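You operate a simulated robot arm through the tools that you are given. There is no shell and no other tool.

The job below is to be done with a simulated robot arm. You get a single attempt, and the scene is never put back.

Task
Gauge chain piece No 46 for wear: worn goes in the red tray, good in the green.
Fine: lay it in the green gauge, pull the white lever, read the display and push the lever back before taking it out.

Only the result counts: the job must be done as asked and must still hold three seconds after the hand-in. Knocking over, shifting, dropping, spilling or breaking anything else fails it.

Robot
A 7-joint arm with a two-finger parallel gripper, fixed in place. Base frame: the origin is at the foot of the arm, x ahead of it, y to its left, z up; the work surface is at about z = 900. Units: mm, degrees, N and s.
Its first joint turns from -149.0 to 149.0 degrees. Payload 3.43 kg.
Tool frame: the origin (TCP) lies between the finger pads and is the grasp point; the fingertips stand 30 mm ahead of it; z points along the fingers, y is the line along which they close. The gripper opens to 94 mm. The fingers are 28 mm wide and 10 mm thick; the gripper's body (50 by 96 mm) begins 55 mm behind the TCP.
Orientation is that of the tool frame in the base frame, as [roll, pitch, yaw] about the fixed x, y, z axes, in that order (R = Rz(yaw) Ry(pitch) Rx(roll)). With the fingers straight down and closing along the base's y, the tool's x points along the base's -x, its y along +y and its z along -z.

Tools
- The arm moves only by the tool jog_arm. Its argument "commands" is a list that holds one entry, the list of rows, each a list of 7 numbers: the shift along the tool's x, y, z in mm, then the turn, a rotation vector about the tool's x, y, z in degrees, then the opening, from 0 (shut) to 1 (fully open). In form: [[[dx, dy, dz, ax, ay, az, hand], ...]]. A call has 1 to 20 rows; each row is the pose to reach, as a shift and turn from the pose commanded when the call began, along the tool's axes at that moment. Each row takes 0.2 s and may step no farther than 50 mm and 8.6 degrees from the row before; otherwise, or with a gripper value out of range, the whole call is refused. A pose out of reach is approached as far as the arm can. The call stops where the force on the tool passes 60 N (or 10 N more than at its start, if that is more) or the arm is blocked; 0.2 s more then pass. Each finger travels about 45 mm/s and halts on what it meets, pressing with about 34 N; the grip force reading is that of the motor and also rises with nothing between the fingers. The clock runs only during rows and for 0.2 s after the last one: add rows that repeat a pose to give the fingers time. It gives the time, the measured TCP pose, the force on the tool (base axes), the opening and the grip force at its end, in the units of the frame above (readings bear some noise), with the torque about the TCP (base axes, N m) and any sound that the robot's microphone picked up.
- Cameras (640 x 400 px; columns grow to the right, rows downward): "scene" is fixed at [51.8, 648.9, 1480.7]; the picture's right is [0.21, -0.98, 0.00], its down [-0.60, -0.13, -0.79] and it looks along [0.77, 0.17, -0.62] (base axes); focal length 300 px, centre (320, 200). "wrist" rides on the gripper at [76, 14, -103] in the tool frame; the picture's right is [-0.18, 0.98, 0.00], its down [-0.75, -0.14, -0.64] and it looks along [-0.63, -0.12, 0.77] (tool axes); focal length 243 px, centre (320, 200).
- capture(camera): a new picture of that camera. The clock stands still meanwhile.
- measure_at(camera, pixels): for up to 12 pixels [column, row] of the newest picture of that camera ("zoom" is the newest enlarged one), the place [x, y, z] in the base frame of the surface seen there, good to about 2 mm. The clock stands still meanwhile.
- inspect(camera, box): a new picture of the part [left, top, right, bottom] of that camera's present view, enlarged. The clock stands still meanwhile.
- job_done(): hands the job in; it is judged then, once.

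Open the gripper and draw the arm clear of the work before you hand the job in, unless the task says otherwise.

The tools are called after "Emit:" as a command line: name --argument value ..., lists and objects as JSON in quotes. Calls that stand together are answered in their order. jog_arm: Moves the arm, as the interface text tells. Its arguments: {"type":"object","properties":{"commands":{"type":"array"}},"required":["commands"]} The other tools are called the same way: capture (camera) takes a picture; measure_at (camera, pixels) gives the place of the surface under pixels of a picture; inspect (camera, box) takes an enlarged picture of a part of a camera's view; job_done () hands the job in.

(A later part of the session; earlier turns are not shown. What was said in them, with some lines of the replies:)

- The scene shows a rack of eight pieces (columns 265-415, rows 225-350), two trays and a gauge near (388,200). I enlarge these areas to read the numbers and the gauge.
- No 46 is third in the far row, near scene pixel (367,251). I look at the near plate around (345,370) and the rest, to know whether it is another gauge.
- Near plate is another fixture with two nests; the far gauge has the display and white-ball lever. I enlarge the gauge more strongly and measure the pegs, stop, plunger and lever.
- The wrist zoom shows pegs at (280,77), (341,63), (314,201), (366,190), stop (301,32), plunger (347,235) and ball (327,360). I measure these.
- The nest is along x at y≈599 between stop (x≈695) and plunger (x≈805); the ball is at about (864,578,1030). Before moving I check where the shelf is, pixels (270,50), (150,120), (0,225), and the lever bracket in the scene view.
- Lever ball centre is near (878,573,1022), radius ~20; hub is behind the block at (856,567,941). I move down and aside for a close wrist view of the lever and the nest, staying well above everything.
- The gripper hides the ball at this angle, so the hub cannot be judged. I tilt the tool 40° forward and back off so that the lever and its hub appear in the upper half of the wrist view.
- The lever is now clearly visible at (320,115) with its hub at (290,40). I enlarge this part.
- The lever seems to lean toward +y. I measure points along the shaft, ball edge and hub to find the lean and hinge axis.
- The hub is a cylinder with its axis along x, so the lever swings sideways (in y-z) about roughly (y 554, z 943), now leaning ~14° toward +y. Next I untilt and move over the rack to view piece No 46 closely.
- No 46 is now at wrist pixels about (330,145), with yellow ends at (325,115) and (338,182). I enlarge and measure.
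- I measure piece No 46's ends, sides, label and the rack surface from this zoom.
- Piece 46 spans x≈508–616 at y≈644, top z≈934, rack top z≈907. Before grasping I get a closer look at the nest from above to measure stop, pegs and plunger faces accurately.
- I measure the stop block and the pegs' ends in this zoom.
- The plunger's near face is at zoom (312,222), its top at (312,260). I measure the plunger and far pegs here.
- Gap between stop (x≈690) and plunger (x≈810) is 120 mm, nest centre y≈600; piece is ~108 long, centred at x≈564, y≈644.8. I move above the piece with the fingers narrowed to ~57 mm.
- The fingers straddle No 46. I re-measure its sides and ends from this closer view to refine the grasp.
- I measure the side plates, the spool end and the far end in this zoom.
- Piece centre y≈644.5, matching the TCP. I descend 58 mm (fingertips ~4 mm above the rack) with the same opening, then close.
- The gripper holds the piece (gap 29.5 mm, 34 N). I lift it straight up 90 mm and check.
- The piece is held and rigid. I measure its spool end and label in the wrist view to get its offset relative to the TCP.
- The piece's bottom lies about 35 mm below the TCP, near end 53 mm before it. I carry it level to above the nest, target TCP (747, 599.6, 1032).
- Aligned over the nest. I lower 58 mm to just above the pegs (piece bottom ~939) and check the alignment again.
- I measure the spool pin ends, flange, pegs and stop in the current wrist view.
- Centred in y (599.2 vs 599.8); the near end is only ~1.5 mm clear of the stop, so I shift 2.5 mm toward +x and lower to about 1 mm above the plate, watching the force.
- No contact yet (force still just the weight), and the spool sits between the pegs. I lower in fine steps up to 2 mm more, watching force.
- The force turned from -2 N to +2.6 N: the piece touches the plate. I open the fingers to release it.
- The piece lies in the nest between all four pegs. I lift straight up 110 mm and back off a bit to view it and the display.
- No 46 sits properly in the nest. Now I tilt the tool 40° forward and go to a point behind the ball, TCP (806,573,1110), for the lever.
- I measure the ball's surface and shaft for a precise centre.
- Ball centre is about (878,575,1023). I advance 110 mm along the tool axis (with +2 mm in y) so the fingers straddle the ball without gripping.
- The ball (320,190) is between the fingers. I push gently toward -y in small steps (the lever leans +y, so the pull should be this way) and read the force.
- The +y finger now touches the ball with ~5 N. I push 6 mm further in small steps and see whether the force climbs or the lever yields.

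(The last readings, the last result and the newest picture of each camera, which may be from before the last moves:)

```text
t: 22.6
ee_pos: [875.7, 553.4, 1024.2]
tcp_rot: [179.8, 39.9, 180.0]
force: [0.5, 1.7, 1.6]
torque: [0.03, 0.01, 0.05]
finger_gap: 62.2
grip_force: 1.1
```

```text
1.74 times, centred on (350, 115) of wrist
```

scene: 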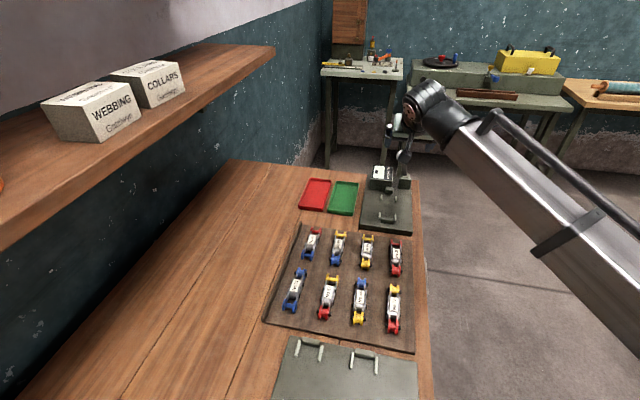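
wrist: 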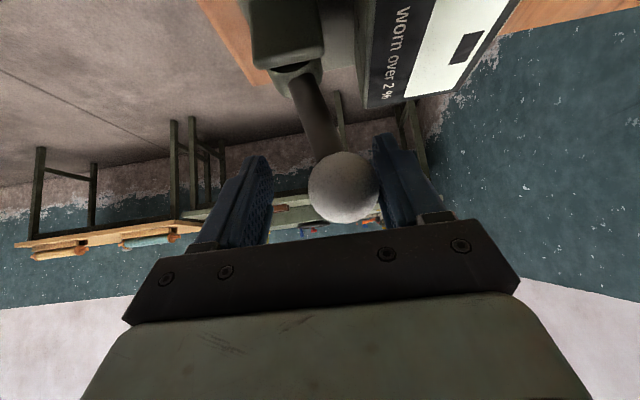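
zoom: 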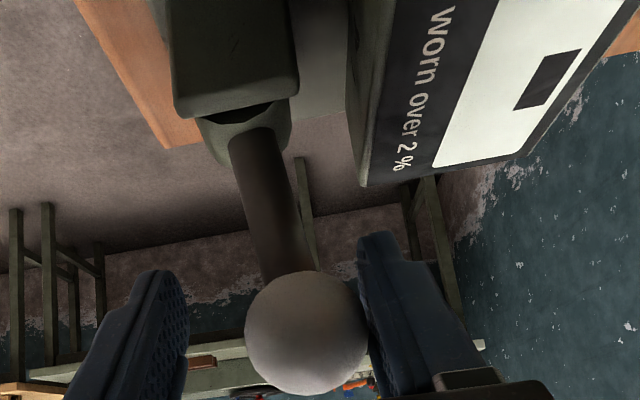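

The ball moved from y≈575 to ≈565 with only a few N: the lever yields toward -y. I continue 16 mm in small steps.

Emit:
jog_arm --commands '[[[0, -4, 0, 0, 0, 0, 0.65], [0, -8, 0, 0, 0, 0, 0.65], [0, -12, 0, 0, 0, 0, 0.65], [0, -16, 0, 0, 0, 0, 0.65]]]'

Emit:
inspect --camera "wrist" --box '[220, 0, 480, 230]'

Emit:
inspect --camera "scene" --box '[360, 150, 420, 240]'

```text
t: 23.6
ee_pos: [874.3, 537.4, 1024.4]
tcp_rot: [179.7, 39.8, 179.9]
force: [-0.8, 0.0, -0.6]
torque: [0.0, 0.02, 0.0]
finger_gap: 61.3
grip_force: 0.4
```

```text
1.74 times, centred on (350, 115) of wrist
```

zoom: 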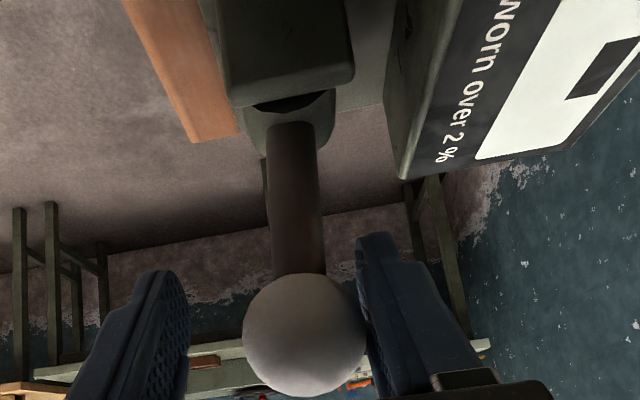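

```text
4.44 times, centred on (390, 195) of scene
```

zoom: 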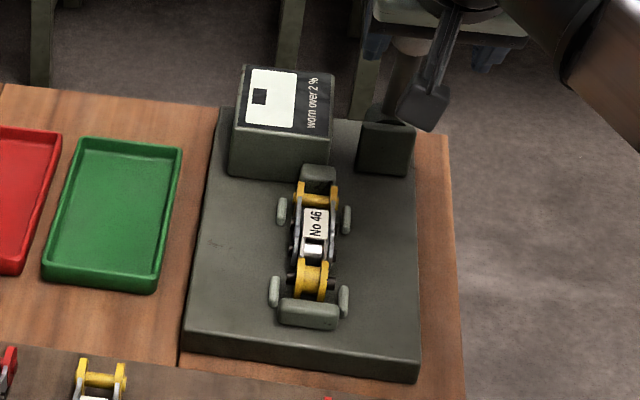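

The lever is near vertical with hardly any force; the display still shows nothing. I continue another 20 mm along the arc (descending 4 mm).

Emit:
jog_arm --commands '[[[0.3, -5, 0.4, 0, 0, 0, 0.65], [1, -10, 1.2, 0, 0, 0, 0.65], [1.6, -15, 2, 0, 0, 0, 0.65], [2.6, -20, 3, 0, 0, 0, 0.65]]]'

Emit:
inspect --camera "wrist" --box '[220, 0, 480, 230]'

Emit:
inspect --camera "scene" --box '[360, 150, 420, 240]'

```text
t: 24.6
ee_pos: [875.1, 518.1, 1019.7]
tcp_rot: [179.9, 39.9, 179.9]
force: [-0.3, 0.4, 0.8]
torque: [-0.03, 0.02, 0.02]
finger_gap: 61.3
grip_force: 0.1
```

```text
1.74 times, centred on (350, 115) of wrist
```

zoom: 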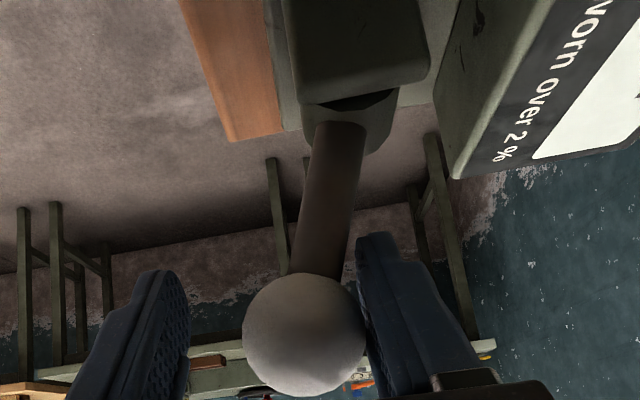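

```text
4.44 times, centred on (390, 195) of scene
```

zoom: 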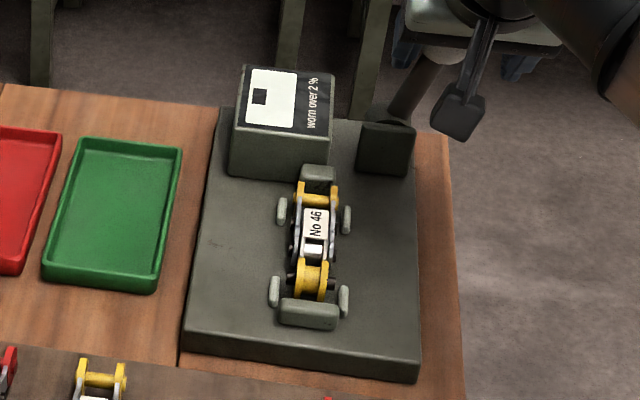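

Still moving freely with low force. I continue another 20 mm along the arc, descending 8 mm.

Emit:
jog_arm --commands '[[[1, -5, 1.3, 0, 0, 0, 0.65], [2.3, -10, 2.8, 0, 0, 0, 0.65], [3.7, -15, 4.4, 0, 0, 0, 0.65], [5.2, -20, 6.2, 0, 0, 0, 0.65]]]'

Emit:
inspect --camera "wrist" --box '[220, 0, 480, 230]'

Emit:
inspect --camera "scene" --box '[360, 150, 420, 240]'

```text
t: 25.6
ee_pos: [876.1, 497.6, 1011.9]
tcp_rot: [179.9, 40.0, 179.9]
force: [-0.2, -1.1, -0.8]
torque: [-0.03, 0.0, -0.02]
finger_gap: 61.9
grip_force: 0.6
```

```text
1.74 times, centred on (350, 115) of wrist
```

zoom: 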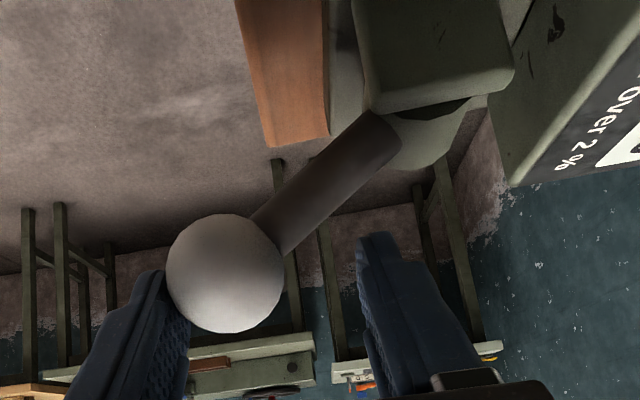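

```text
4.44 times, centred on (390, 195) of scene
```

zoom: 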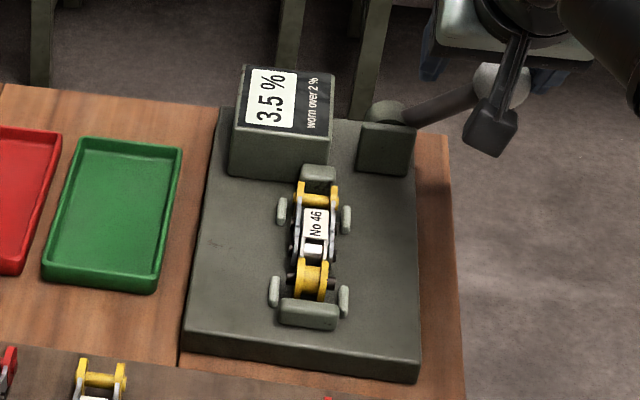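

The lever snapped over to the -y side and the display lights up. I enlarge the display to read it surely.

Emit:
inspect --camera "scene" --box '[370, 160, 400, 180]'

Emit:
capture --camera "wrist"

```text
16.00 times, centred on (385, 170) of scene
```

zoom: 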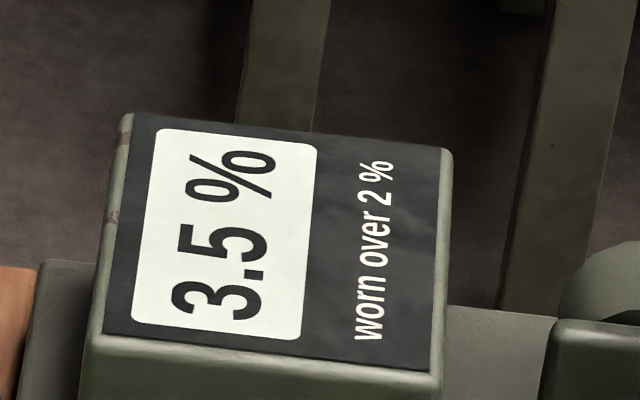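

```text
taken
```

wrist: 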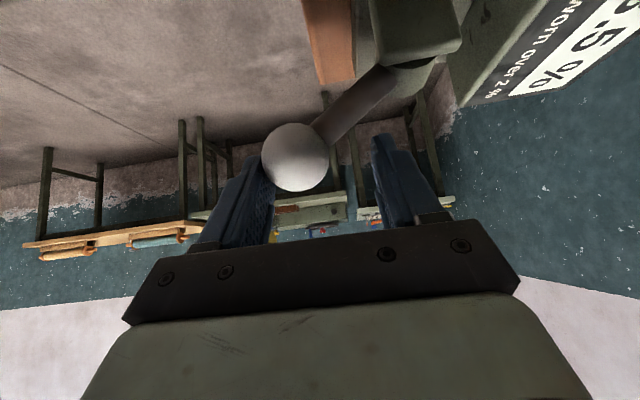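

The display reads 3.5 % (over 2 %, worn). I check where the ball rests and move the fingers 8 mm further to -y to see whether the lever is at its end and the reading stays.

Emit:
jog_arm --commands '[[[3, -4, 3.5, 0, 0, 0, 0.65], [5, -8, 6, 0, 0, 0, 0.65], [5, -8, 6, 0, 0, 0, 0.65]]]'

Emit:
capture --camera "wrist"

Emit:
inspect --camera "scene" --box '[360, 150, 440, 210]'

```text
t: 26.4
ee_pos: [876.3, 490.3, 1005.6]
tcp_rot: [179.7, 40.0, 179.7]
force: [4.2, 4.3, 8.4]
torque: [0.44, -0.14, -0.07]
finger_gap: 63.3
grip_force: 2.4
```

```text
taken
```

wrist: 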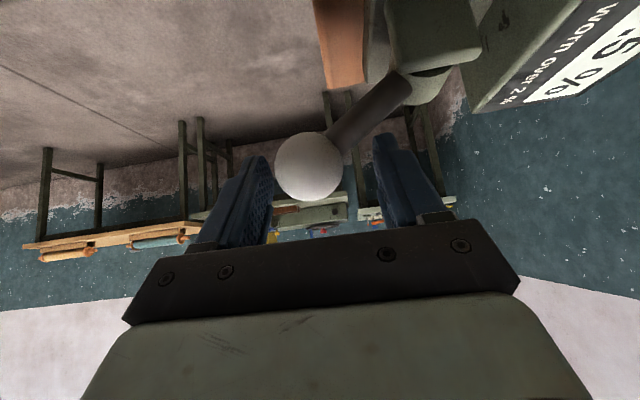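

```text
6.67 times, centred on (400, 180) of scene
```

zoom: 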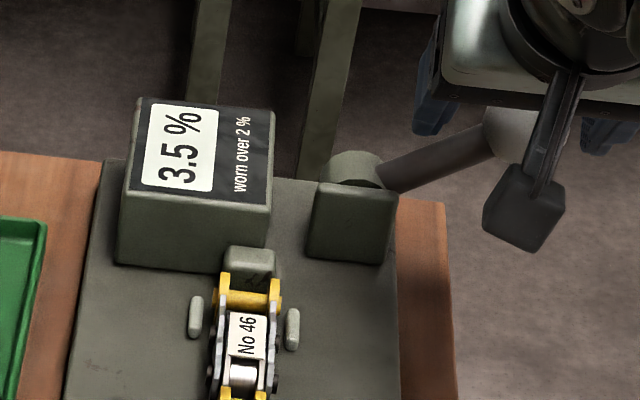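

Force of ~8 N shows the +y fingertip touching the shaft, and the reading stays at 3.5 %: lever is at its end. I raise 8 mm to free it, widen the fingers, and measure the ball.

Emit:
jog_arm --commands '[[[-2.6, 0, -3, 0, 0, 0, 0.65], [-5.1, 0, -6.1, 0, 0, 0, 0.65], [-5.1, 0, -6.1, 0, 0, 0, 0.8], [-5.1, 0, -6.1, 0, 0, 0, 0.9], [-5.1, 0, -6.1, 0, 0, 0, 0.9], [-5.1, 0, -6.1, 0, 0, 0, 0.9]]]'

Emit:
capture --camera "wrist"

Emit:
measure_at --camera "wrist" --pixels '[[308, 162], [290, 162], [325, 165], [308, 140], [308, 182], [350, 130], [370, 112], [330, 145], [380, 100], [410, 80]]'

```text
t: 27.8
ee_pos: [875.1, 489.4, 1012.6]
tcp_rot: [179.7, 39.9, 179.9]
force: [-0.3, 0.8, 0.5]
torque: [0.01, 0.04, -0.02]
finger_gap: 84.7
grip_force: 0.1
```

```text
taken
```

wrist: 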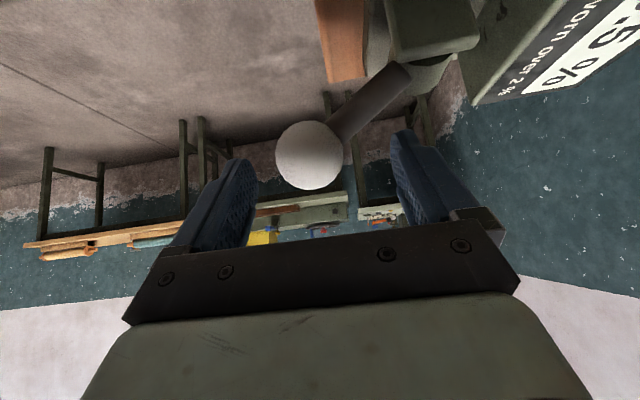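

```text
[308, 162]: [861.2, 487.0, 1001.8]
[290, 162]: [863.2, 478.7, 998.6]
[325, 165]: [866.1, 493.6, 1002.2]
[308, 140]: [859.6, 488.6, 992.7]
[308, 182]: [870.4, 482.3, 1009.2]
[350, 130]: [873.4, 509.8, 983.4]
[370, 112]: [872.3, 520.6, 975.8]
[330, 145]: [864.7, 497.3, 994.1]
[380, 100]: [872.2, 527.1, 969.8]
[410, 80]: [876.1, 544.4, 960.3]
```

Ball centre rests near (879,484.5,994.5). I now push the lever back toward +y with the -y finger, following the arc, first to about 13 mm of travel.

Emit:
jog_arm --commands '[[[6, 6, 0, 0, 0, 0, 0.9], [6, 12, 0, 0, 0, 0, 0.9], [5.5, 17, -0.8, 0, 0, 0, 0.9], [3.4, 20, -3.1, 0, 0, 0, 0.9], [-0.4, 25, -7.7, 0, 0, 0, 0.9], [-3.6, 30, -11.5, 0, 0, 0, 0.9]]]'

Emit:
inspect --camera "wrist" --box '[220, 0, 480, 230]'

```text
t: 29.2
ee_pos: [870.5, 519.0, 1023.4]
tcp_rot: [179.8, 39.9, 179.8]
force: [-0.3, -5.8, 2.7]
torque: [-0.24, 0.05, -0.05]
finger_gap: 88.4
grip_force: 3.6
```

```text
1.74 times, centred on (350, 115) of wrist
```

zoom: 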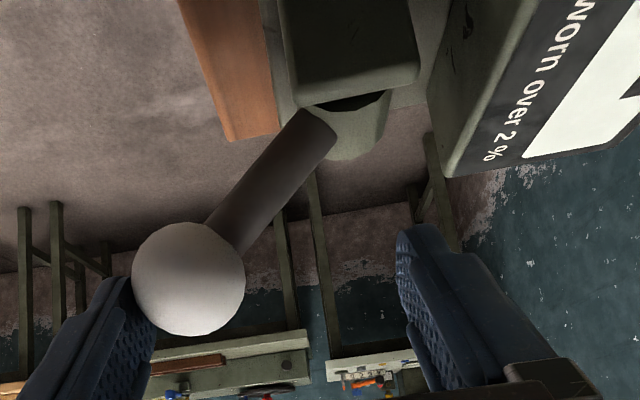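

The lever follows with ~6 N. I continue the arc toward vertical.

Emit:
jog_arm --commands '[[[-2.6, 5, -3.1, 0, 0, 0, 0.9], [-5, 10, -5.9, 0, 0, 0, 0.9], [-6.9, 15, -8.3, 0, 0, 0, 0.9], [-8.6, 20, -10.3, 0, 0, 0, 0.9], [-10.1, 25, -12, 0, 0, 0, 0.9], [-11.3, 30, -13.4, 0, 0, 0, 0.9], [-12.2, 35, -14.6, 0, 0, 0, 0.9], [-13, 40, -15.5, 0, 0, 0, 0.9]]]'

Emit:
inspect --camera "wrist" --box '[220, 0, 480, 230]'

Emit:
inspect --camera "scene" --box '[360, 150, 440, 240]'

```text
t: 31.0
ee_pos: [870.2, 559.7, 1043.8]
tcp_rot: [179.8, 39.9, 179.9]
force: [1.0, 0.3, 0.1]
torque: [-0.03, 0.01, 0.02]
finger_gap: 84.9
grip_force: 0.2
```

```text
1.74 times, centred on (350, 115) of wrist
```

zoom: 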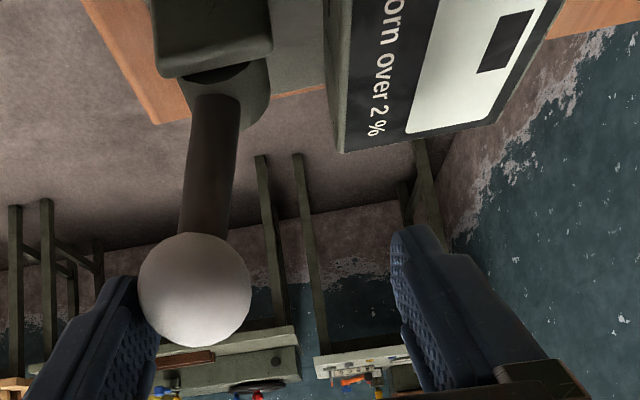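

```text
4.44 times, centred on (400, 195) of scene
```

zoom: 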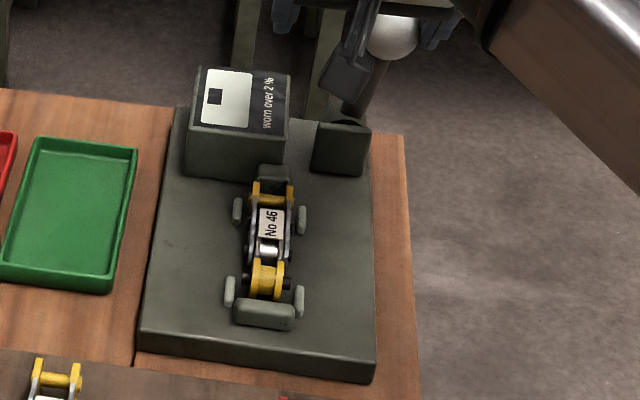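

Lever is nearly vertical and the display is blank again. I continue pushing to +y until the ball is back near y≈575.

Emit:
jog_arm --commands '[[[-0.4, 5, -0.5, 0, 0, 0, 0.9], [-0.8, 10, -1, 0, 0, 0, 0.9], [-1, 16, -1.2, 0, 0, 0, 0.9], [-1, 22, -1.2, 0, 0, 0, 0.9], [-0.5, 28, -0.7, 0, 0, 0, 0.9], [0, 33, 0, 0, 0, 0, 0.9], [0.5, 37, 0.5, 0, 0, 0, 0.9]]]'

Emit:
capture --camera "wrist"

Emit:
inspect --camera "wrist" --box '[220, 0, 480, 230]'

Emit:
inspect --camera "scene" --box '[360, 150, 440, 240]'

```text
t: 32.6
ee_pos: [871.2, 595.8, 1043.0]
tcp_rot: [179.8, 39.8, 179.8]
force: [0.5, 0.1, -0.4]
torque: [0.03, -0.02, 0.0]
finger_gap: 84.5
grip_force: 0.1
```

```text
taken
```

wrist: 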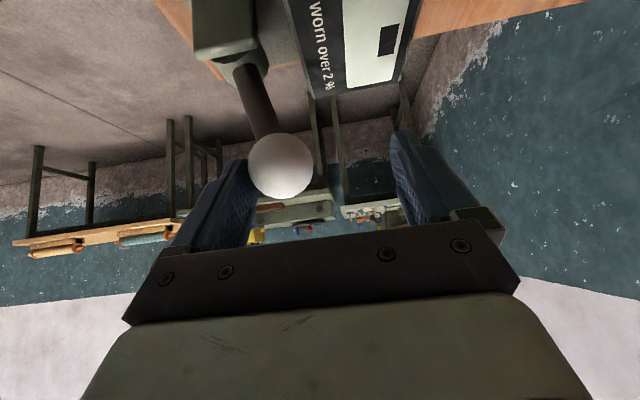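

```text
1.74 times, centred on (350, 115) of wrist
```

zoom: 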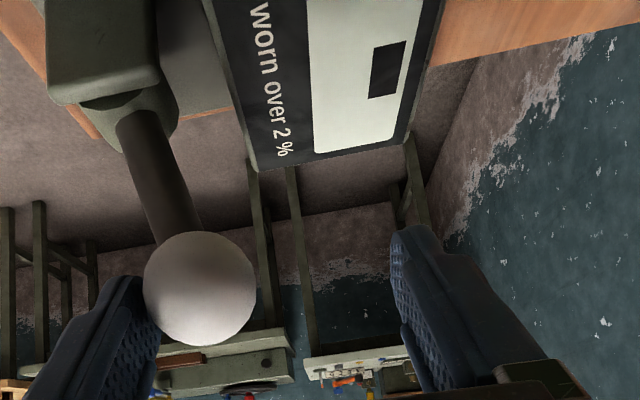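

```text
4.44 times, centred on (400, 195) of scene
```

zoom: 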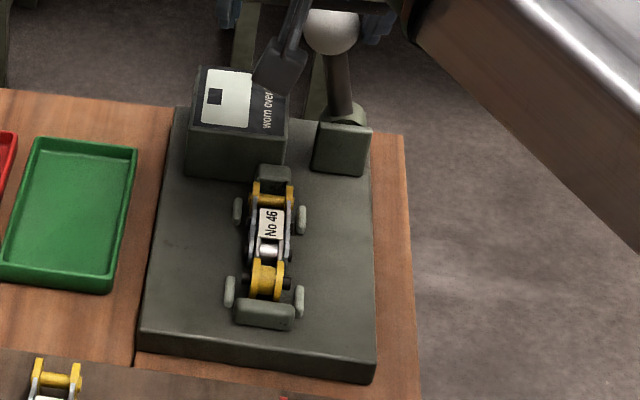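

The lever is back on the +y side. I nudge 4 mm further to make sure it is at its stop, watching the force.

Emit:
measure_at --camera "wrist" --pixels '[[281, 167], [262, 105], [266, 120], [258, 90]]'

Emit:
jog_arm --commands '[[[0.2, 1.5, 0.3, 0, 0, 0, 0.9], [0.4, 3, 0.5, 0, 0, 0, 0.9], [0.5, 4.5, 0.6, 0, 0, 0, 0.9]]]'

Emit:
capture --camera "wrist"

```text
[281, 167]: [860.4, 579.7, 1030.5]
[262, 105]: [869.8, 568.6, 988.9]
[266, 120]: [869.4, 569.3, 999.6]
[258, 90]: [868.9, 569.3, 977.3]
```

```text
t: 33.4
ee_pos: [870.4, 599.6, 1042.4]
tcp_rot: [179.9, 40.0, 179.9]
force: [-0.5, -4.8, 2.9]
torque: [-0.21, -0.02, -0.07]
finger_gap: 87.9
grip_force: 2.9
```

```text
taken
```

wrist: 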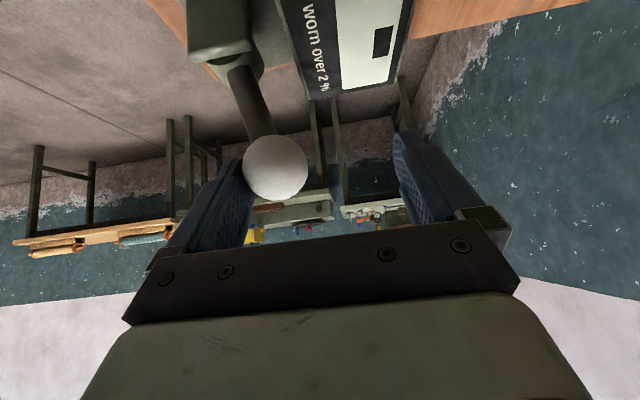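

Force 5 N with the finger yielding: the lever is at its original stop. I centre the fingers around the ball without touching and retract along the tool axis.

Emit:
jog_arm --commands '[[[0, -10, 0, 0, 0, 0, 0.9], [0, -22, 0, 0, 0, 0, 0.9], [0, -22, -20, 0, 0, 0, 0.9], [0, -22, -60, 0, 0, 0, 0.9], [0, -22, -105, 0, 0, 0, 0.9], [0, -22, -130, 0, 0, 0, 0.9], [0, -22, -130, 0, 0, 0, 0.9]]]'

Emit:
inspect --camera "wrist" --box '[220, 0, 420, 160]'

Emit:
inspect --camera "scene" --box '[340, 140, 440, 240]'

```text
t: 35.0
ee_pos: [786.6, 578.2, 1141.7]
tcp_rot: [179.9, 39.9, 179.9]
force: [-0.5, 0.7, -0.1]
torque: [0.02, 0.0, 0.0]
finger_gap: 84.5
grip_force: 0.0
```

```text
2.50 times, centred on (320, 80) of wrist
```

zoom: 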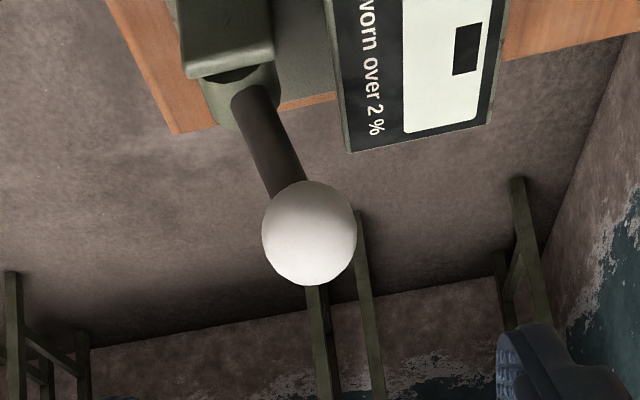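

```text
4.00 times, centred on (390, 190) of scene
```

zoom: 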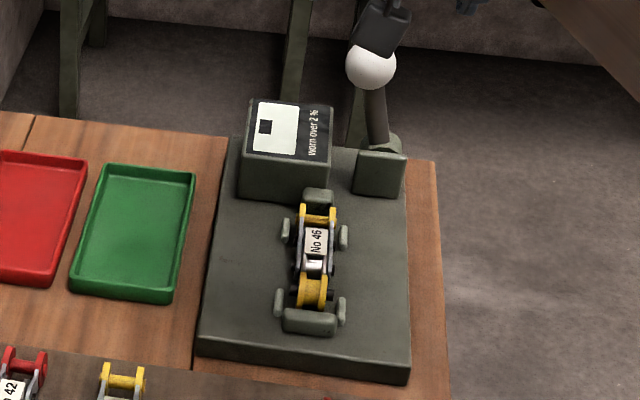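

The lever is back in its original position and No 46 remains in the nest. I untilt and move above the piece with the fingers narrowed.

Emit:
jog_arm --commands '[[[11, 4, 1.4, 0, 8, 0, 0.8], [22, 9, 2.8, 0, 16, 0, 0.7], [33, 13, 4.2, 0, 24, 0, 0.6], [44, 17, 5.6, 0, 32, 0, 0.58], [54, 21.6, 6.9, 0, 40, 0, 0.58], [54, 21.6, 6.9, 0, 40, 0, 0.58]]]'

Emit:
inspect --camera "wrist" --box '[240, 20, 400, 230]'

Emit:
capture --camera "wrist"

```text
t: 36.4
ee_pos: [750.0, 600.3, 1103.0]
tcp_rot: [179.9, -0.2, -180.0]
force: [0.2, -0.4, -0.2]
torque: [0.01, 0.0, 0.02]
finger_gap: 54.5
grip_force: 0.1
```

```text
1.90 times, centred on (320, 125) of wrist
```

zoom: 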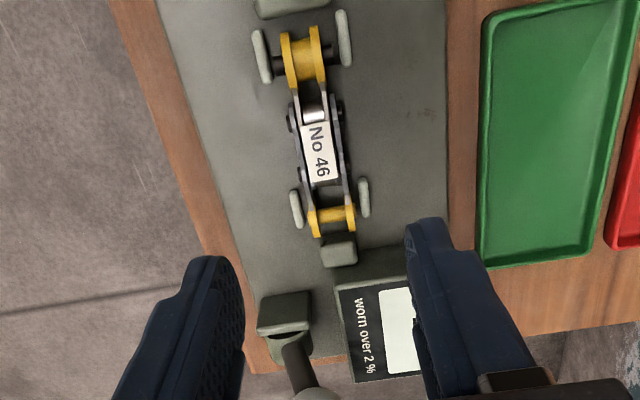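

```text
taken
```

wrist: 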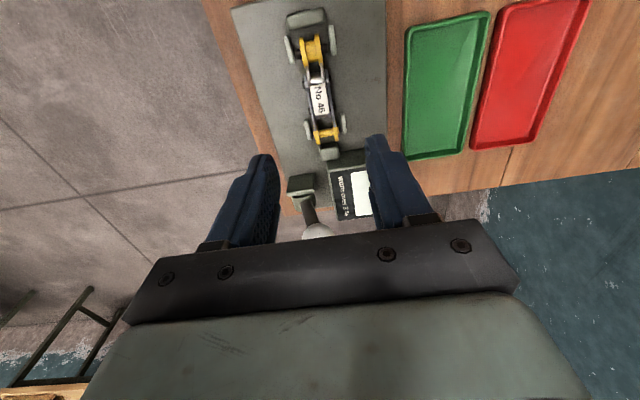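

I measure the piece in its present place and the red tray's floor and rim.

Emit:
measure_at --camera "wrist" --pixels '[[304, 40], [317, 37], [311, 52], [319, 95], [319, 105], [306, 95], [333, 90], [328, 133], [318, 140], [338, 134], [298, 54], [326, 48]]'

Emit:
measure_at --camera "wrist" --pixels '[[506, 10], [582, 2], [472, 138], [533, 146], [525, 75], [505, 105], [545, 40], [485, 85], [557, 85], [512, 12], [502, 147], [545, 5]]'

```text
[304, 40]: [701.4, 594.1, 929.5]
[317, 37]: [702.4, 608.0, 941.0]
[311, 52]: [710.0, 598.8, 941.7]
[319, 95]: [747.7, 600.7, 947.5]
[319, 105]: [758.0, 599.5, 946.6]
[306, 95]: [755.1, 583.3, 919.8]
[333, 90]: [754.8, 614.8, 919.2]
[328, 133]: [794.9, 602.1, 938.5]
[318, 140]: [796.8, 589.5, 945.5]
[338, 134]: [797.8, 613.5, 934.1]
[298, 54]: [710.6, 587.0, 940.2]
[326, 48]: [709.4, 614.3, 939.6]
```

```text
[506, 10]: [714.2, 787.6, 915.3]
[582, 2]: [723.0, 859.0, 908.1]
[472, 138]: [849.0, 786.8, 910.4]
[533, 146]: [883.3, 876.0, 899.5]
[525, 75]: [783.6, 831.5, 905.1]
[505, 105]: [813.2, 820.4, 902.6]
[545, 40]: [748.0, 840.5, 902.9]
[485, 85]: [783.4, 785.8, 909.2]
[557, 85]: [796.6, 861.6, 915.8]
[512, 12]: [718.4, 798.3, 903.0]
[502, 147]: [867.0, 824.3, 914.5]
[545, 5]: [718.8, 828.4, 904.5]
```

The piece sits centred at y≈600.5, grip x≈751. The red tray's inner area is about x 718–862, y 790–857, floor z≈903 – beyond the 980 mm tool-down radius, so I first test empty-handed whether a forward-tilted tool reaches above it.

Emit:
jog_arm --commands '[[[2, 40, -5, 0, -8, 0, 0.58], [4, 80, -10, 0, -16, 0, 0.58], [6, 120, -10, 0, -24, 0, 0.58], [8, 160, -10, 0, -32, 0, 0.58], [10, 200, -10, 0, -40, 0, 0.58], [10, 200, -10, 0, -40, 0, 0.58], [10, 200, -10, 0, -40, 0, 0.58]]]'

Emit:
capture --camera "scene"

Emit:
capture --camera "wrist"

```text
t: 38.0
ee_pos: [738.6, 799.5, 1113.7]
tcp_rot: [179.9, 39.9, 179.9]
force: [-0.6, 0.6, -0.2]
torque: [-0.01, -0.01, 0.05]
finger_gap: 54.7
grip_force: 0.0
```

```text
taken
```

scene: 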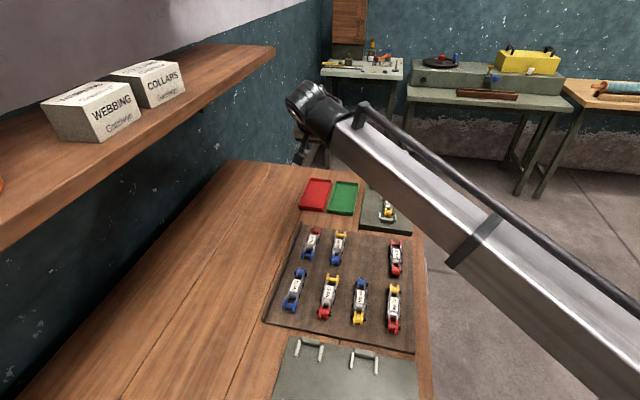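

```text
taken
```

wrist: 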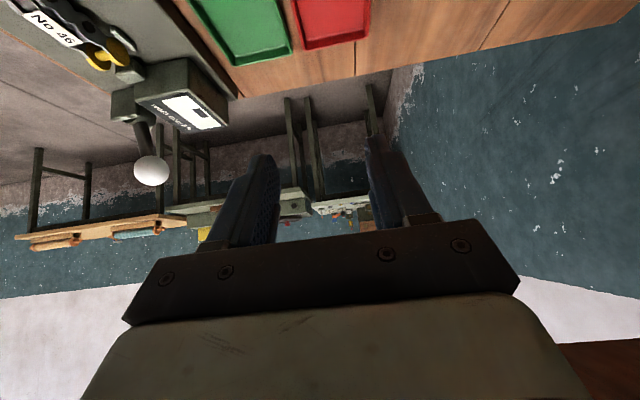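

Pose (739,800,1113) tilted 40° is reached. I check how high the arm's long link is above the gauge and rack.

Emit:
measure_at --camera "scene" --pixels '[[340, 150], [380, 170], [420, 210], [460, 240], [480, 275], [540, 330], [400, 175], [310, 150], [330, 105]]'

```text
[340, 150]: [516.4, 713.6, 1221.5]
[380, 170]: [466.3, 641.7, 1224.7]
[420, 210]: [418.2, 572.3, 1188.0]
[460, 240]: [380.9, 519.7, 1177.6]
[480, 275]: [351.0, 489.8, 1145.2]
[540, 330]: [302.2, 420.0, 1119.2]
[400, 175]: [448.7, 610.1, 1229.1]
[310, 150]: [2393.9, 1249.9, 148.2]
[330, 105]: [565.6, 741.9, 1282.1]
```

The link stays well above the rack (z>1100). I test lowering empty-handed to (778,823,970), tilted 40°, which would be the depositing region above the red tray.

Emit:
jog_arm --commands '[[[15.5, 6, 33, 0, 0, 0, 0.58], [31, 12, 66, 0, 0, 0, 0.58], [46.6, 18, 100, 0, 0, 0, 0.58], [62.2, 23, 133, 0, 0, 0, 0.58], [62.2, 23, 133, 0, 0, 0, 0.58], [62.2, 23, 133, 0, 0, 0, 0.58]]]'

Emit:
capture --camera "scene"

Emit:
capture --camera "wrist"

```text
t: 39.4
ee_pos: [778.0, 824.0, 971.4]
tcp_rot: [179.8, 39.9, 180.0]
force: [-0.2, 0.5, 0.8]
torque: [0.01, 0.01, 0.03]
finger_gap: 54.3
grip_force: 0.0
```

```text
taken
```

scene: 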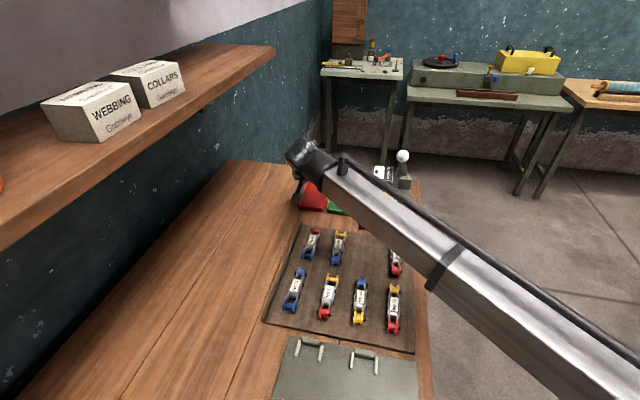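

```text
taken
```

wrist: 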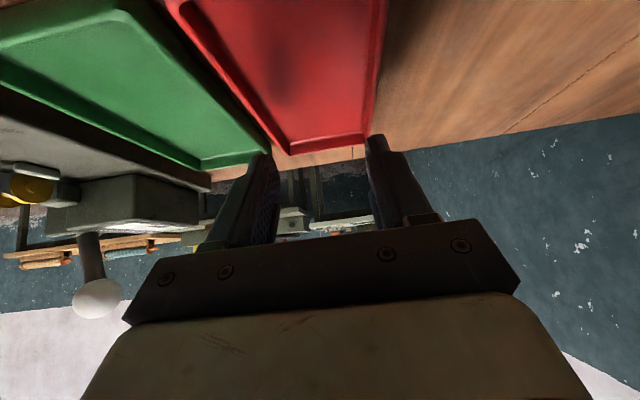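

The pose is reached without trouble. A smaller tilt would allow a better grip on both rivets, so I test whether a 20° tilt also reaches here (empty-handed).

Emit:
jog_arm --commands '[[[4, -1, 0, 0, 6, 0, 0.58], [6, -1, 0, 0, 12, 0, 0.58], [8, -1, 0, 0, 20, 0, 0.58], [8, -1, 0, 0, 20, 0, 0.58], [8, -1, 0, 0, 20, 0, 0.58]]]'

Emit:
capture --camera "wrist"

Emit:
capture --camera "scene"

```text
t: 40.6
ee_pos: [770.8, 822.9, 966.5]
tcp_rot: [179.9, 19.8, 179.9]
force: [-0.1, 0.0, 0.3]
torque: [0.03, 0.02, -0.05]
finger_gap: 54.4
grip_force: 0.1
```

```text
taken
```

wrist: 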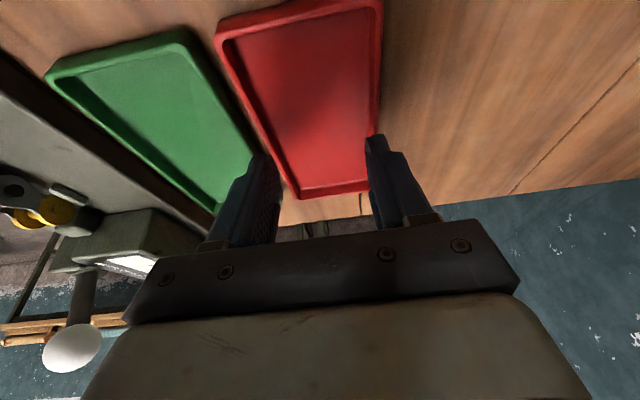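

```text
taken
```

scene: 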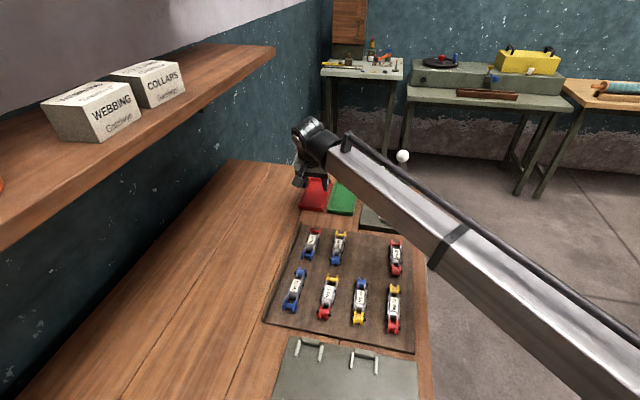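

Also reached at 20°. I try fully vertical at (778,822,966) as well.

Emit:
jog_arm --commands '[[[-2, 0, 0, 0, 7, 0, 0.58], [-4, 0, 0, 0, 14, 0, 0.58], [-7, 0, 2, 0, 20, 0, 0.58], [-7, 0, 2, 0, 20, 0, 0.58], [-7, 0, 2, 0, 20, 0, 0.58]]]'

Emit:
capture --camera "wrist"

```text
t: 41.8
ee_pos: [778.0, 822.5, 966.9]
tcp_rot: [179.9, -0.1, 179.9]
force: [0.1, 0.0, -0.7]
torque: [0.02, -0.01, 0.0]
finger_gap: 54.4
grip_force: 0.0
```

```text
taken
```

wrist: 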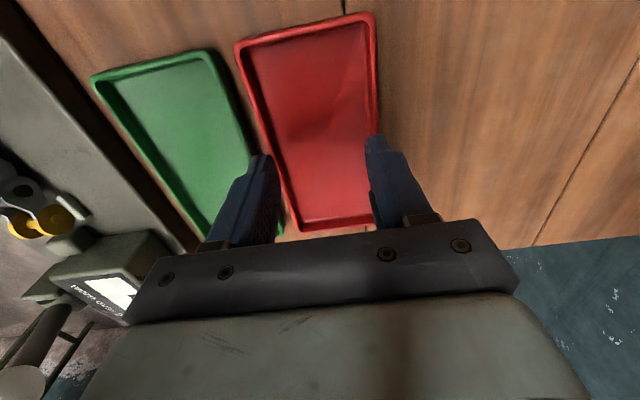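

Even vertical reaches (778,822,967), so a plain straight grasp works. I measure the red tray's rim and floor accurately from here.

Emit:
measure_at --camera "wrist" --pixels '[[238, 48], [372, 16], [253, 55], [360, 30], [262, 100], [375, 90], [310, 100], [310, 40], [303, 28], [320, 180], [310, 222], [367, 90]]'

```text
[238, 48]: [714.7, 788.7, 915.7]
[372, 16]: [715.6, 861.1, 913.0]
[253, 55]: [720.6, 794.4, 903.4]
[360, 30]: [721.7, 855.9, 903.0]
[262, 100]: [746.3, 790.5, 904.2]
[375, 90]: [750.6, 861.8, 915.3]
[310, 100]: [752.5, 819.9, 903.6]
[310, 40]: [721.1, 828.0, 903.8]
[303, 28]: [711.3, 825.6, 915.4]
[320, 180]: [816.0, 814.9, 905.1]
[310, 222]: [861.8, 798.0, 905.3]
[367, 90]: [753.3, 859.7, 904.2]
```

Tray inside: x 718–863, y 791–858, floor z≈904. I go back above the nest at z≈1030 with fingers at ~55 mm.

Emit:
jog_arm --commands '[[[0, 0, -35, 0, 0, 0, 0.58], [3, -10, -63.5, 0, 0, 0, 0.58], [8, -50, -63.5, 0, 0, 0, 0.58], [13, -95, -63.5, 0, 0, 0, 0.58], [18, -140, -63.5, 0, 0, 0, 0.58], [23, -182, -63.5, 0, 0, 0, 0.58], [27, -222, -63.5, 0, 0, 0, 0.58], [27, -222, -63.5, 0, 0, 0, 0.58], [27, -222, -63.5, 0, 0, 0, 0.58]]]'

Emit:
capture --camera "wrist"

Emit:
inspect --camera "scene" --box '[340, 140, 440, 240]'

```text
t: 43.8
ee_pos: [753.1, 601.4, 1029.7]
tcp_rot: [179.8, -0.1, 180.0]
force: [-0.2, -0.2, 0.3]
torque: [0.01, 0.0, 0.02]
finger_gap: 54.4
grip_force: 0.1
```

```text
taken
```

wrist: 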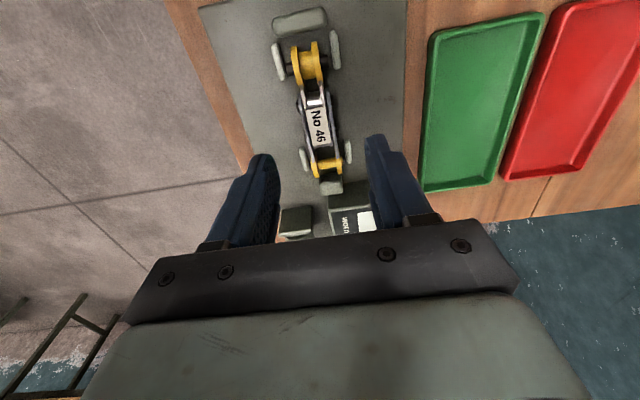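

```text
4.00 times, centred on (390, 190) of scene
```

zoom: 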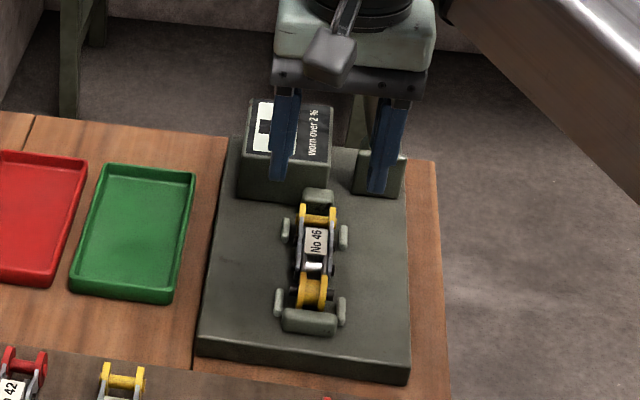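

I measure the piece once more from here to fix the grasp point.

Emit:
measure_at --camera "wrist" --pixels '[[295, 52], [316, 46], [307, 65], [290, 72], [326, 62], [316, 101], [318, 120], [327, 162], [316, 172], [339, 167], [305, 110], [331, 103]]'

```text
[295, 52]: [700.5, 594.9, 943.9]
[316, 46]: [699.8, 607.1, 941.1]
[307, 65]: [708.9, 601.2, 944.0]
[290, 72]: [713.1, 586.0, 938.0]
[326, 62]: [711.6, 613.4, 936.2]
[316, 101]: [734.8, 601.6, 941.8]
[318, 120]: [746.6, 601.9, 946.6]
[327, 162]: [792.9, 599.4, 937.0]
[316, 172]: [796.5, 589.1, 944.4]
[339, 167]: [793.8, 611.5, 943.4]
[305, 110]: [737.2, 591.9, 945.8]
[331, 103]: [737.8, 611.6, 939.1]
```

The piece mid is (751.7, 600.5), matching the TCP. I descend 74 mm to z≈956 and close.

Emit:
jog_arm --commands '[[[0, 0, 25, 0, 0, 0, 0.58], [0, 0, 50, 0, 0, 0, 0.58], [0, 0, 66, 0, 0, 0, 0.58], [0, 0, 74, 0, 0, 0, 0.58], [0, 0, 74, 0, 0, 0, 0.58]]]'

Emit:
jog_arm --commands '[[[0, 0, 0, 0, 0, 0, 0.4], [0, 0, 0, 0, 0, 0, 0.25], [0, 0, 0, 0, 0, 0, 0.15], [0, 0, 0, 0, 0, 0, 0.1], [0, 0, 0, 0, 0, 0, 0.1]]]'

Emit:
capture --camera "wrist"

```text
t: 45.0
ee_pos: [752.7, 601.7, 955.5]
tcp_rot: [179.9, 0.0, -179.9]
force: [0.0, 0.2, -0.2]
torque: [-0.02, -0.01, 0.0]
finger_gap: 54.6
grip_force: 0.0
```

```text
t: 46.2
ee_pos: [752.0, 601.2, 955.3]
tcp_rot: [179.9, -0.1, 180.0]
force: [0.2, 0.1, 0.2]
torque: [-0.08, -0.01, 0.0]
finger_gap: 29.6
grip_force: 34.3
```

```text
taken
```

wrist: 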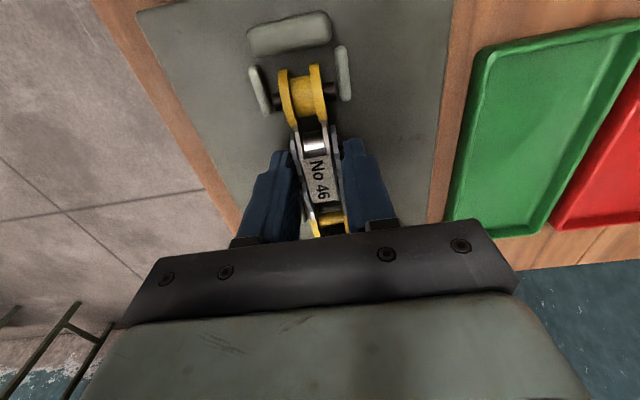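

The piece is gripped again (29.6 mm, 34 N). I lift it straight up 80 mm and check it.

Emit:
jog_arm --commands '[[[0, 0, -10, 0, 0, 0, 0.1], [0, 0, -30, 0, 0, 0, 0.1], [0, 0, -55, 0, 0, 0, 0.1], [0, 0, -80, 0, 0, 0, 0.1], [0, 0, -80, 0, 0, 0, 0.1]]]'

Emit:
inspect --camera "scene" --box '[340, 140, 440, 240]'

Emit:
capture --camera "wrist"

```text
t: 47.4
ee_pos: [751.6, 599.7, 1035.4]
tcp_rot: [179.8, -0.1, -179.9]
force: [-0.1, -0.1, -1.5]
torque: [0.02, -0.01, 0.02]
finger_gap: 29.3
grip_force: 33.9
```

```text
4.00 times, centred on (390, 190) of scene
```

zoom: 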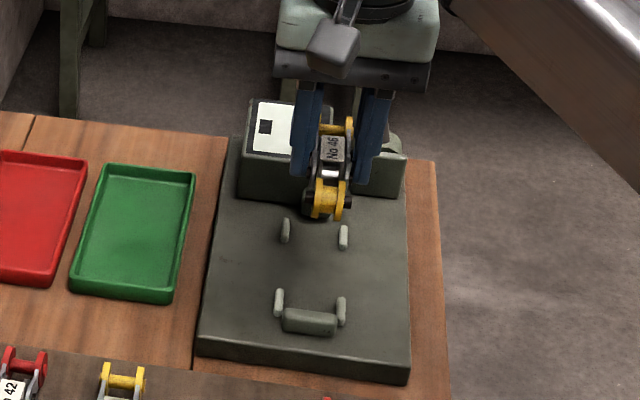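

```text
taken
```

wrist: 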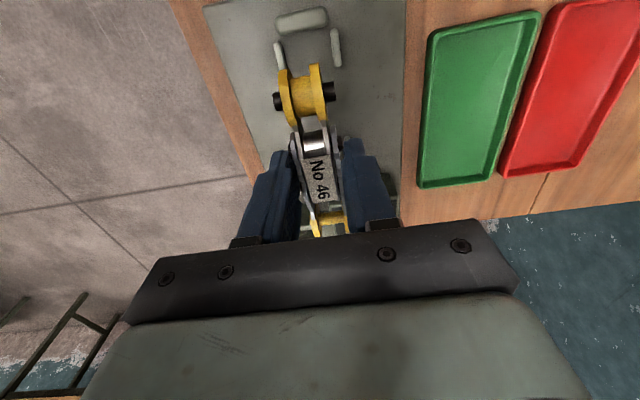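

Held firmly. I carry it at this height across to above the red tray, target TCP (786, 824.5).

Emit:
jog_arm --commands '[[[-4, 35, 0, 0, 0, 0, 0.1], [-10, 75, 0, 0, 0, 0, 0.1], [-17, 115, 0, 0, 0, 0, 0.1], [-24, 155, 0, 0, 0, 0, 0.1], [-30, 192, 0, 0, 0, 0, 0.1], [-34, 224, 0, 0, 0, 0, 0.1], [-34, 224, 0, 0, 0, 0, 0.1], [-34, 224, 0, 0, 0, 0, 0.1]]]'

Emit:
capture --camera "wrist"

```text
t: 49.2
ee_pos: [786.0, 825.4, 1036.1]
tcp_rot: [179.9, -0.1, 180.0]
force: [-0.5, -0.5, -2.3]
torque: [-0.03, 0.03, 0.01]
finger_gap: 29.5
grip_force: 33.8
```

```text
taken
```

wrist: 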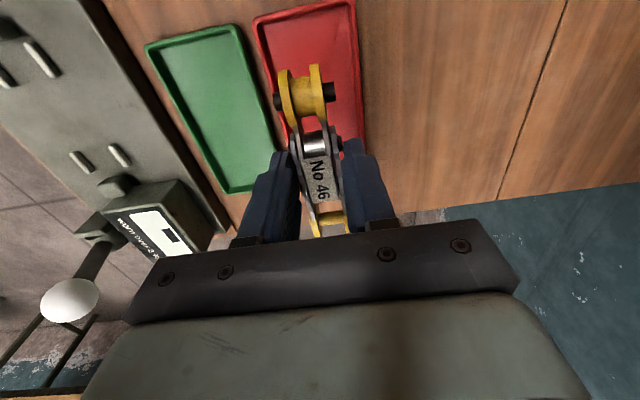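

Aligned above the red tray. I lower 83 mm to about 12 mm above the floor and check the position.

Emit:
jog_arm --commands '[[[0, 0, 30, 0, 0, 0, 0.1], [0, 0, 58, 0, 0, 0, 0.1], [0, 0, 75, 0, 0, 0, 0.1], [0, 0, 83, 0, 0, 0, 0.1], [0, 0, 83, 0, 0, 0, 0.1]]]'

Emit:
capture --camera "wrist"

Emit:
inspect --camera "scene" --box '[280, 140, 380, 230]'

```text
t: 50.4
ee_pos: [786.0, 824.4, 952.4]
tcp_rot: [179.9, 0.0, -179.9]
force: [-0.4, 0.1, -1.8]
torque: [0.0, -0.02, 0.02]
finger_gap: 29.6
grip_force: 34.3
```

```text
taken
```

wrist: 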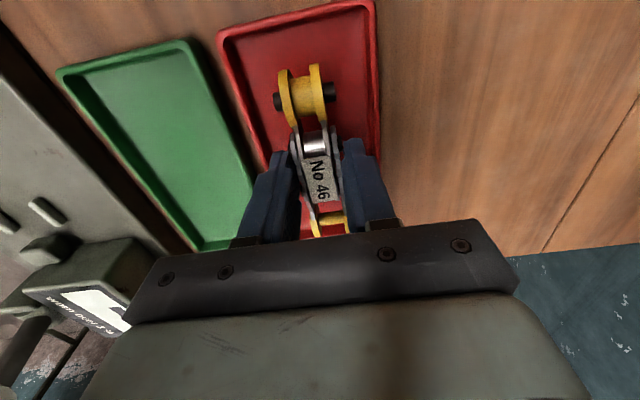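

```text
4.44 times, centred on (330, 185) of scene
```

zoom: 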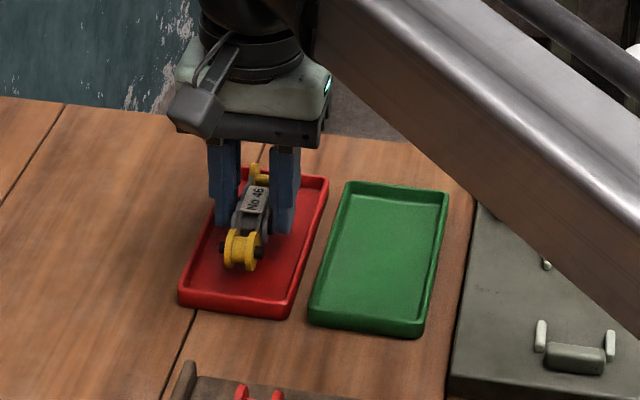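

Centred within the tray. I lower in fine steps toward the floor (about 11–12 mm) watching for contact.

Emit:
jog_arm --commands '[[[0, 0, 4, 0, 0, 0, 0.1], [0, 0, 8, 0, 0, 0, 0.1], [0, 0, 10, 0, 0, 0, 0.1], [0, 0, 11.3, 0, 0, 0, 0.1], [0, 0, 11.3, 0, 0, 0, 0.1]]]'

```text
t: 51.6
ee_pos: [786.2, 825.0, 942.3]
tcp_rot: [179.8, 0.0, 180.0]
force: [0.6, -0.1, -2.0]
torque: [0.0, -0.02, 0.02]
finger_gap: 29.5
grip_force: 33.9
```

Still hanging free (force -2 N). I go down up to 2.2 mm more in half-millimetre steps.

Emit:
jog_arm --commands '[[[0, 0, 0.6, 0, 0, 0, 0.1], [0, 0, 1.2, 0, 0, 0, 0.1], [0, 0, 1.2, 0, 0, 0, 0.1]]]'

```text
t: 52.4
ee_pos: [785.8, 825.3, 940.0]
tcp_rot: [179.8, -0.1, 179.9]
force: [0.3, 0.2, -2.2]
torque: [-0.01, -0.02, -0.01]
finger_gap: 29.4
grip_force: 33.6
```

No contact yet; another 1.5 mm in small steps.

Emit:
jog_arm --commands '[[[0, 0, 0.5, 0, 0, 0, 0.1], [0, 0, 1.0, 0, 0, 0, 0.1], [0, 0, 1.0, 0, 0, 0, 0.1]]]'

```text
t: 53.2
ee_pos: [785.3, 826.2, 939.5]
tcp_rot: [179.8, -0.1, 179.9]
force: [-0.2, -0.8, -0.5]
torque: [-0.02, -0.02, -0.02]
finger_gap: 29.8
grip_force: 33.9
```

Weight is going off the gripper (force -0.5 N): the piece touches the floor. I open only to ~38 mm so that the fingers stay inside the rim.

Emit:
jog_arm --commands '[[[0, 0, 0, 0, 0, 0, 0.33], [0, 0, 0, 0, 0, 0, 0.36], [0, 0, 0, 0, 0, 0, 0.4], [0, 0, 0, 0, 0, 0, 0.4]]]'

Emit:
capture --camera "wrist"

```text
t: 54.2
ee_pos: [785.6, 826.0, 938.5]
tcp_rot: [179.9, -0.1, -180.0]
force: [0.1, 0.4, 0.1]
torque: [-0.01, -0.02, 0.01]
finger_gap: 37.7
grip_force: 0.0
```

```text
taken
```

wrist: 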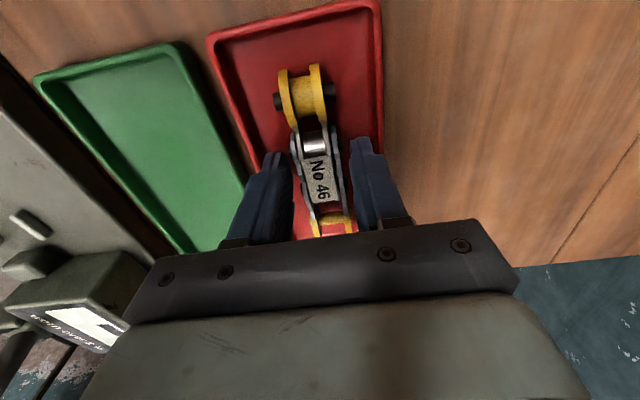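

The piece is released in the red tray. I lift straight up slowly and then further away.

Emit:
jog_arm --commands '[[[0, 0, -8, 0, 0, 0, 0.4], [0, 0, -25, 0, 0, 0, 0.4], [0, 0, -50, 0, 0, 0, 0.4], [0, 0, -90, 0, 0, 0, 0.5], [0, 0, -130, 0, 0, 0, 0.7], [0, 0, -170, 0, 0, 0, 0.9], [30, -30, -190, 0, 0, 0, 1], [30, -30, -190, 0, 0, 0, 1]]]'

Emit:
capture --camera "wrist"

Emit:
capture --camera "scene"

```text
t: 56.0
ee_pos: [757.5, 795.6, 1131.2]
tcp_rot: [179.9, -0.1, 179.9]
force: [0.5, -0.2, 0.2]
torque: [-0.04, 0.01, 0.01]
finger_gap: 93.9
grip_force: 0.1
```

```text
taken
```

wrist: 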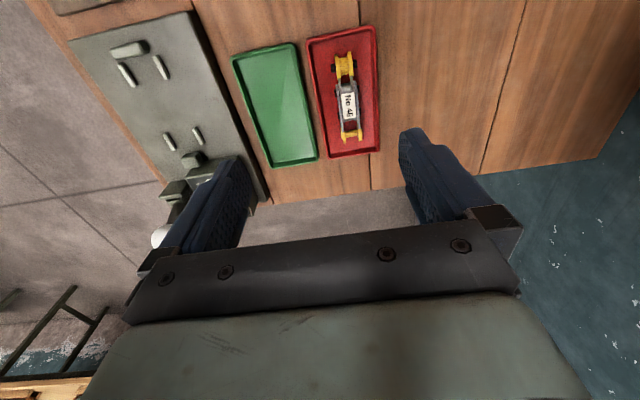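

```text
taken
```

scene: 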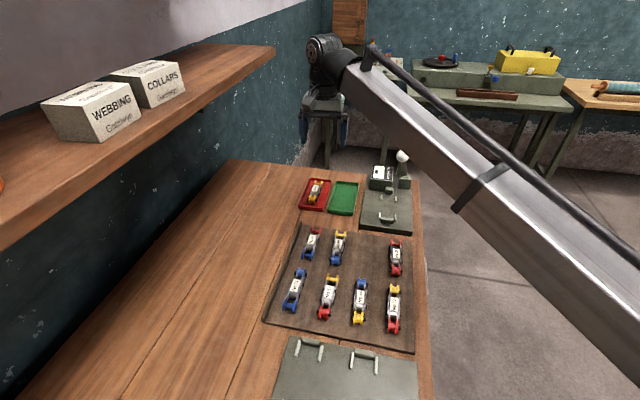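

No 46 lies flat in the red tray, the lever is up at (403,157) and the other pieces look untouched. I take one last enlarged look before handing in.

Emit:
inspect --camera "scene" --box '[290, 140, 430, 240]'

Emit:
inspect --camera "scene" --box '[260, 220, 420, 350]'

```text
4.00 times, centred on (360, 190) of scene
```

zoom: 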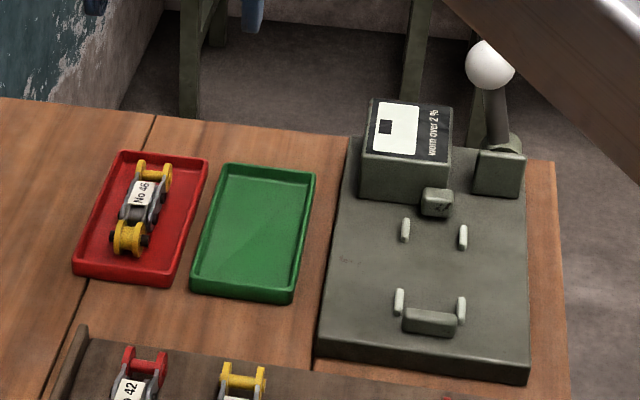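

```text
3.08 times, centred on (340, 285) of scene
```

zoom: 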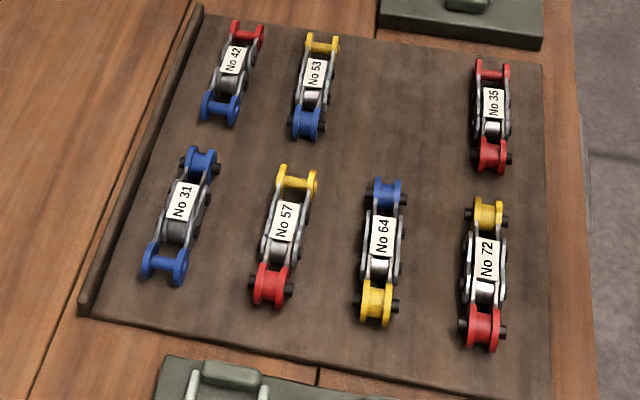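

The piece (3.5 %, worn) rests in the red tray, the lever is back, the gauge and trays are in the same places as at the start, and the gripper is open and clear. I hand the job in.

Emit:
job_done

```text
The job is handed in.
```

Chain piece No 46 is worn: the gauge read 3.5 %, over the 2 % limit, so I put it in the red tray.

I laid it in the green gauge, pulled the white lever and read the display. I pushed the lever back to its stop before taking the piece out.

In the last pictures the piece lies flat in the tray. The lever is back in its starting position, and the other seven pieces, both trays and the gauge look unmoved. I handed the job in with the gripper open and clear of the work; the tool only confirmed the hand-in, not the result.
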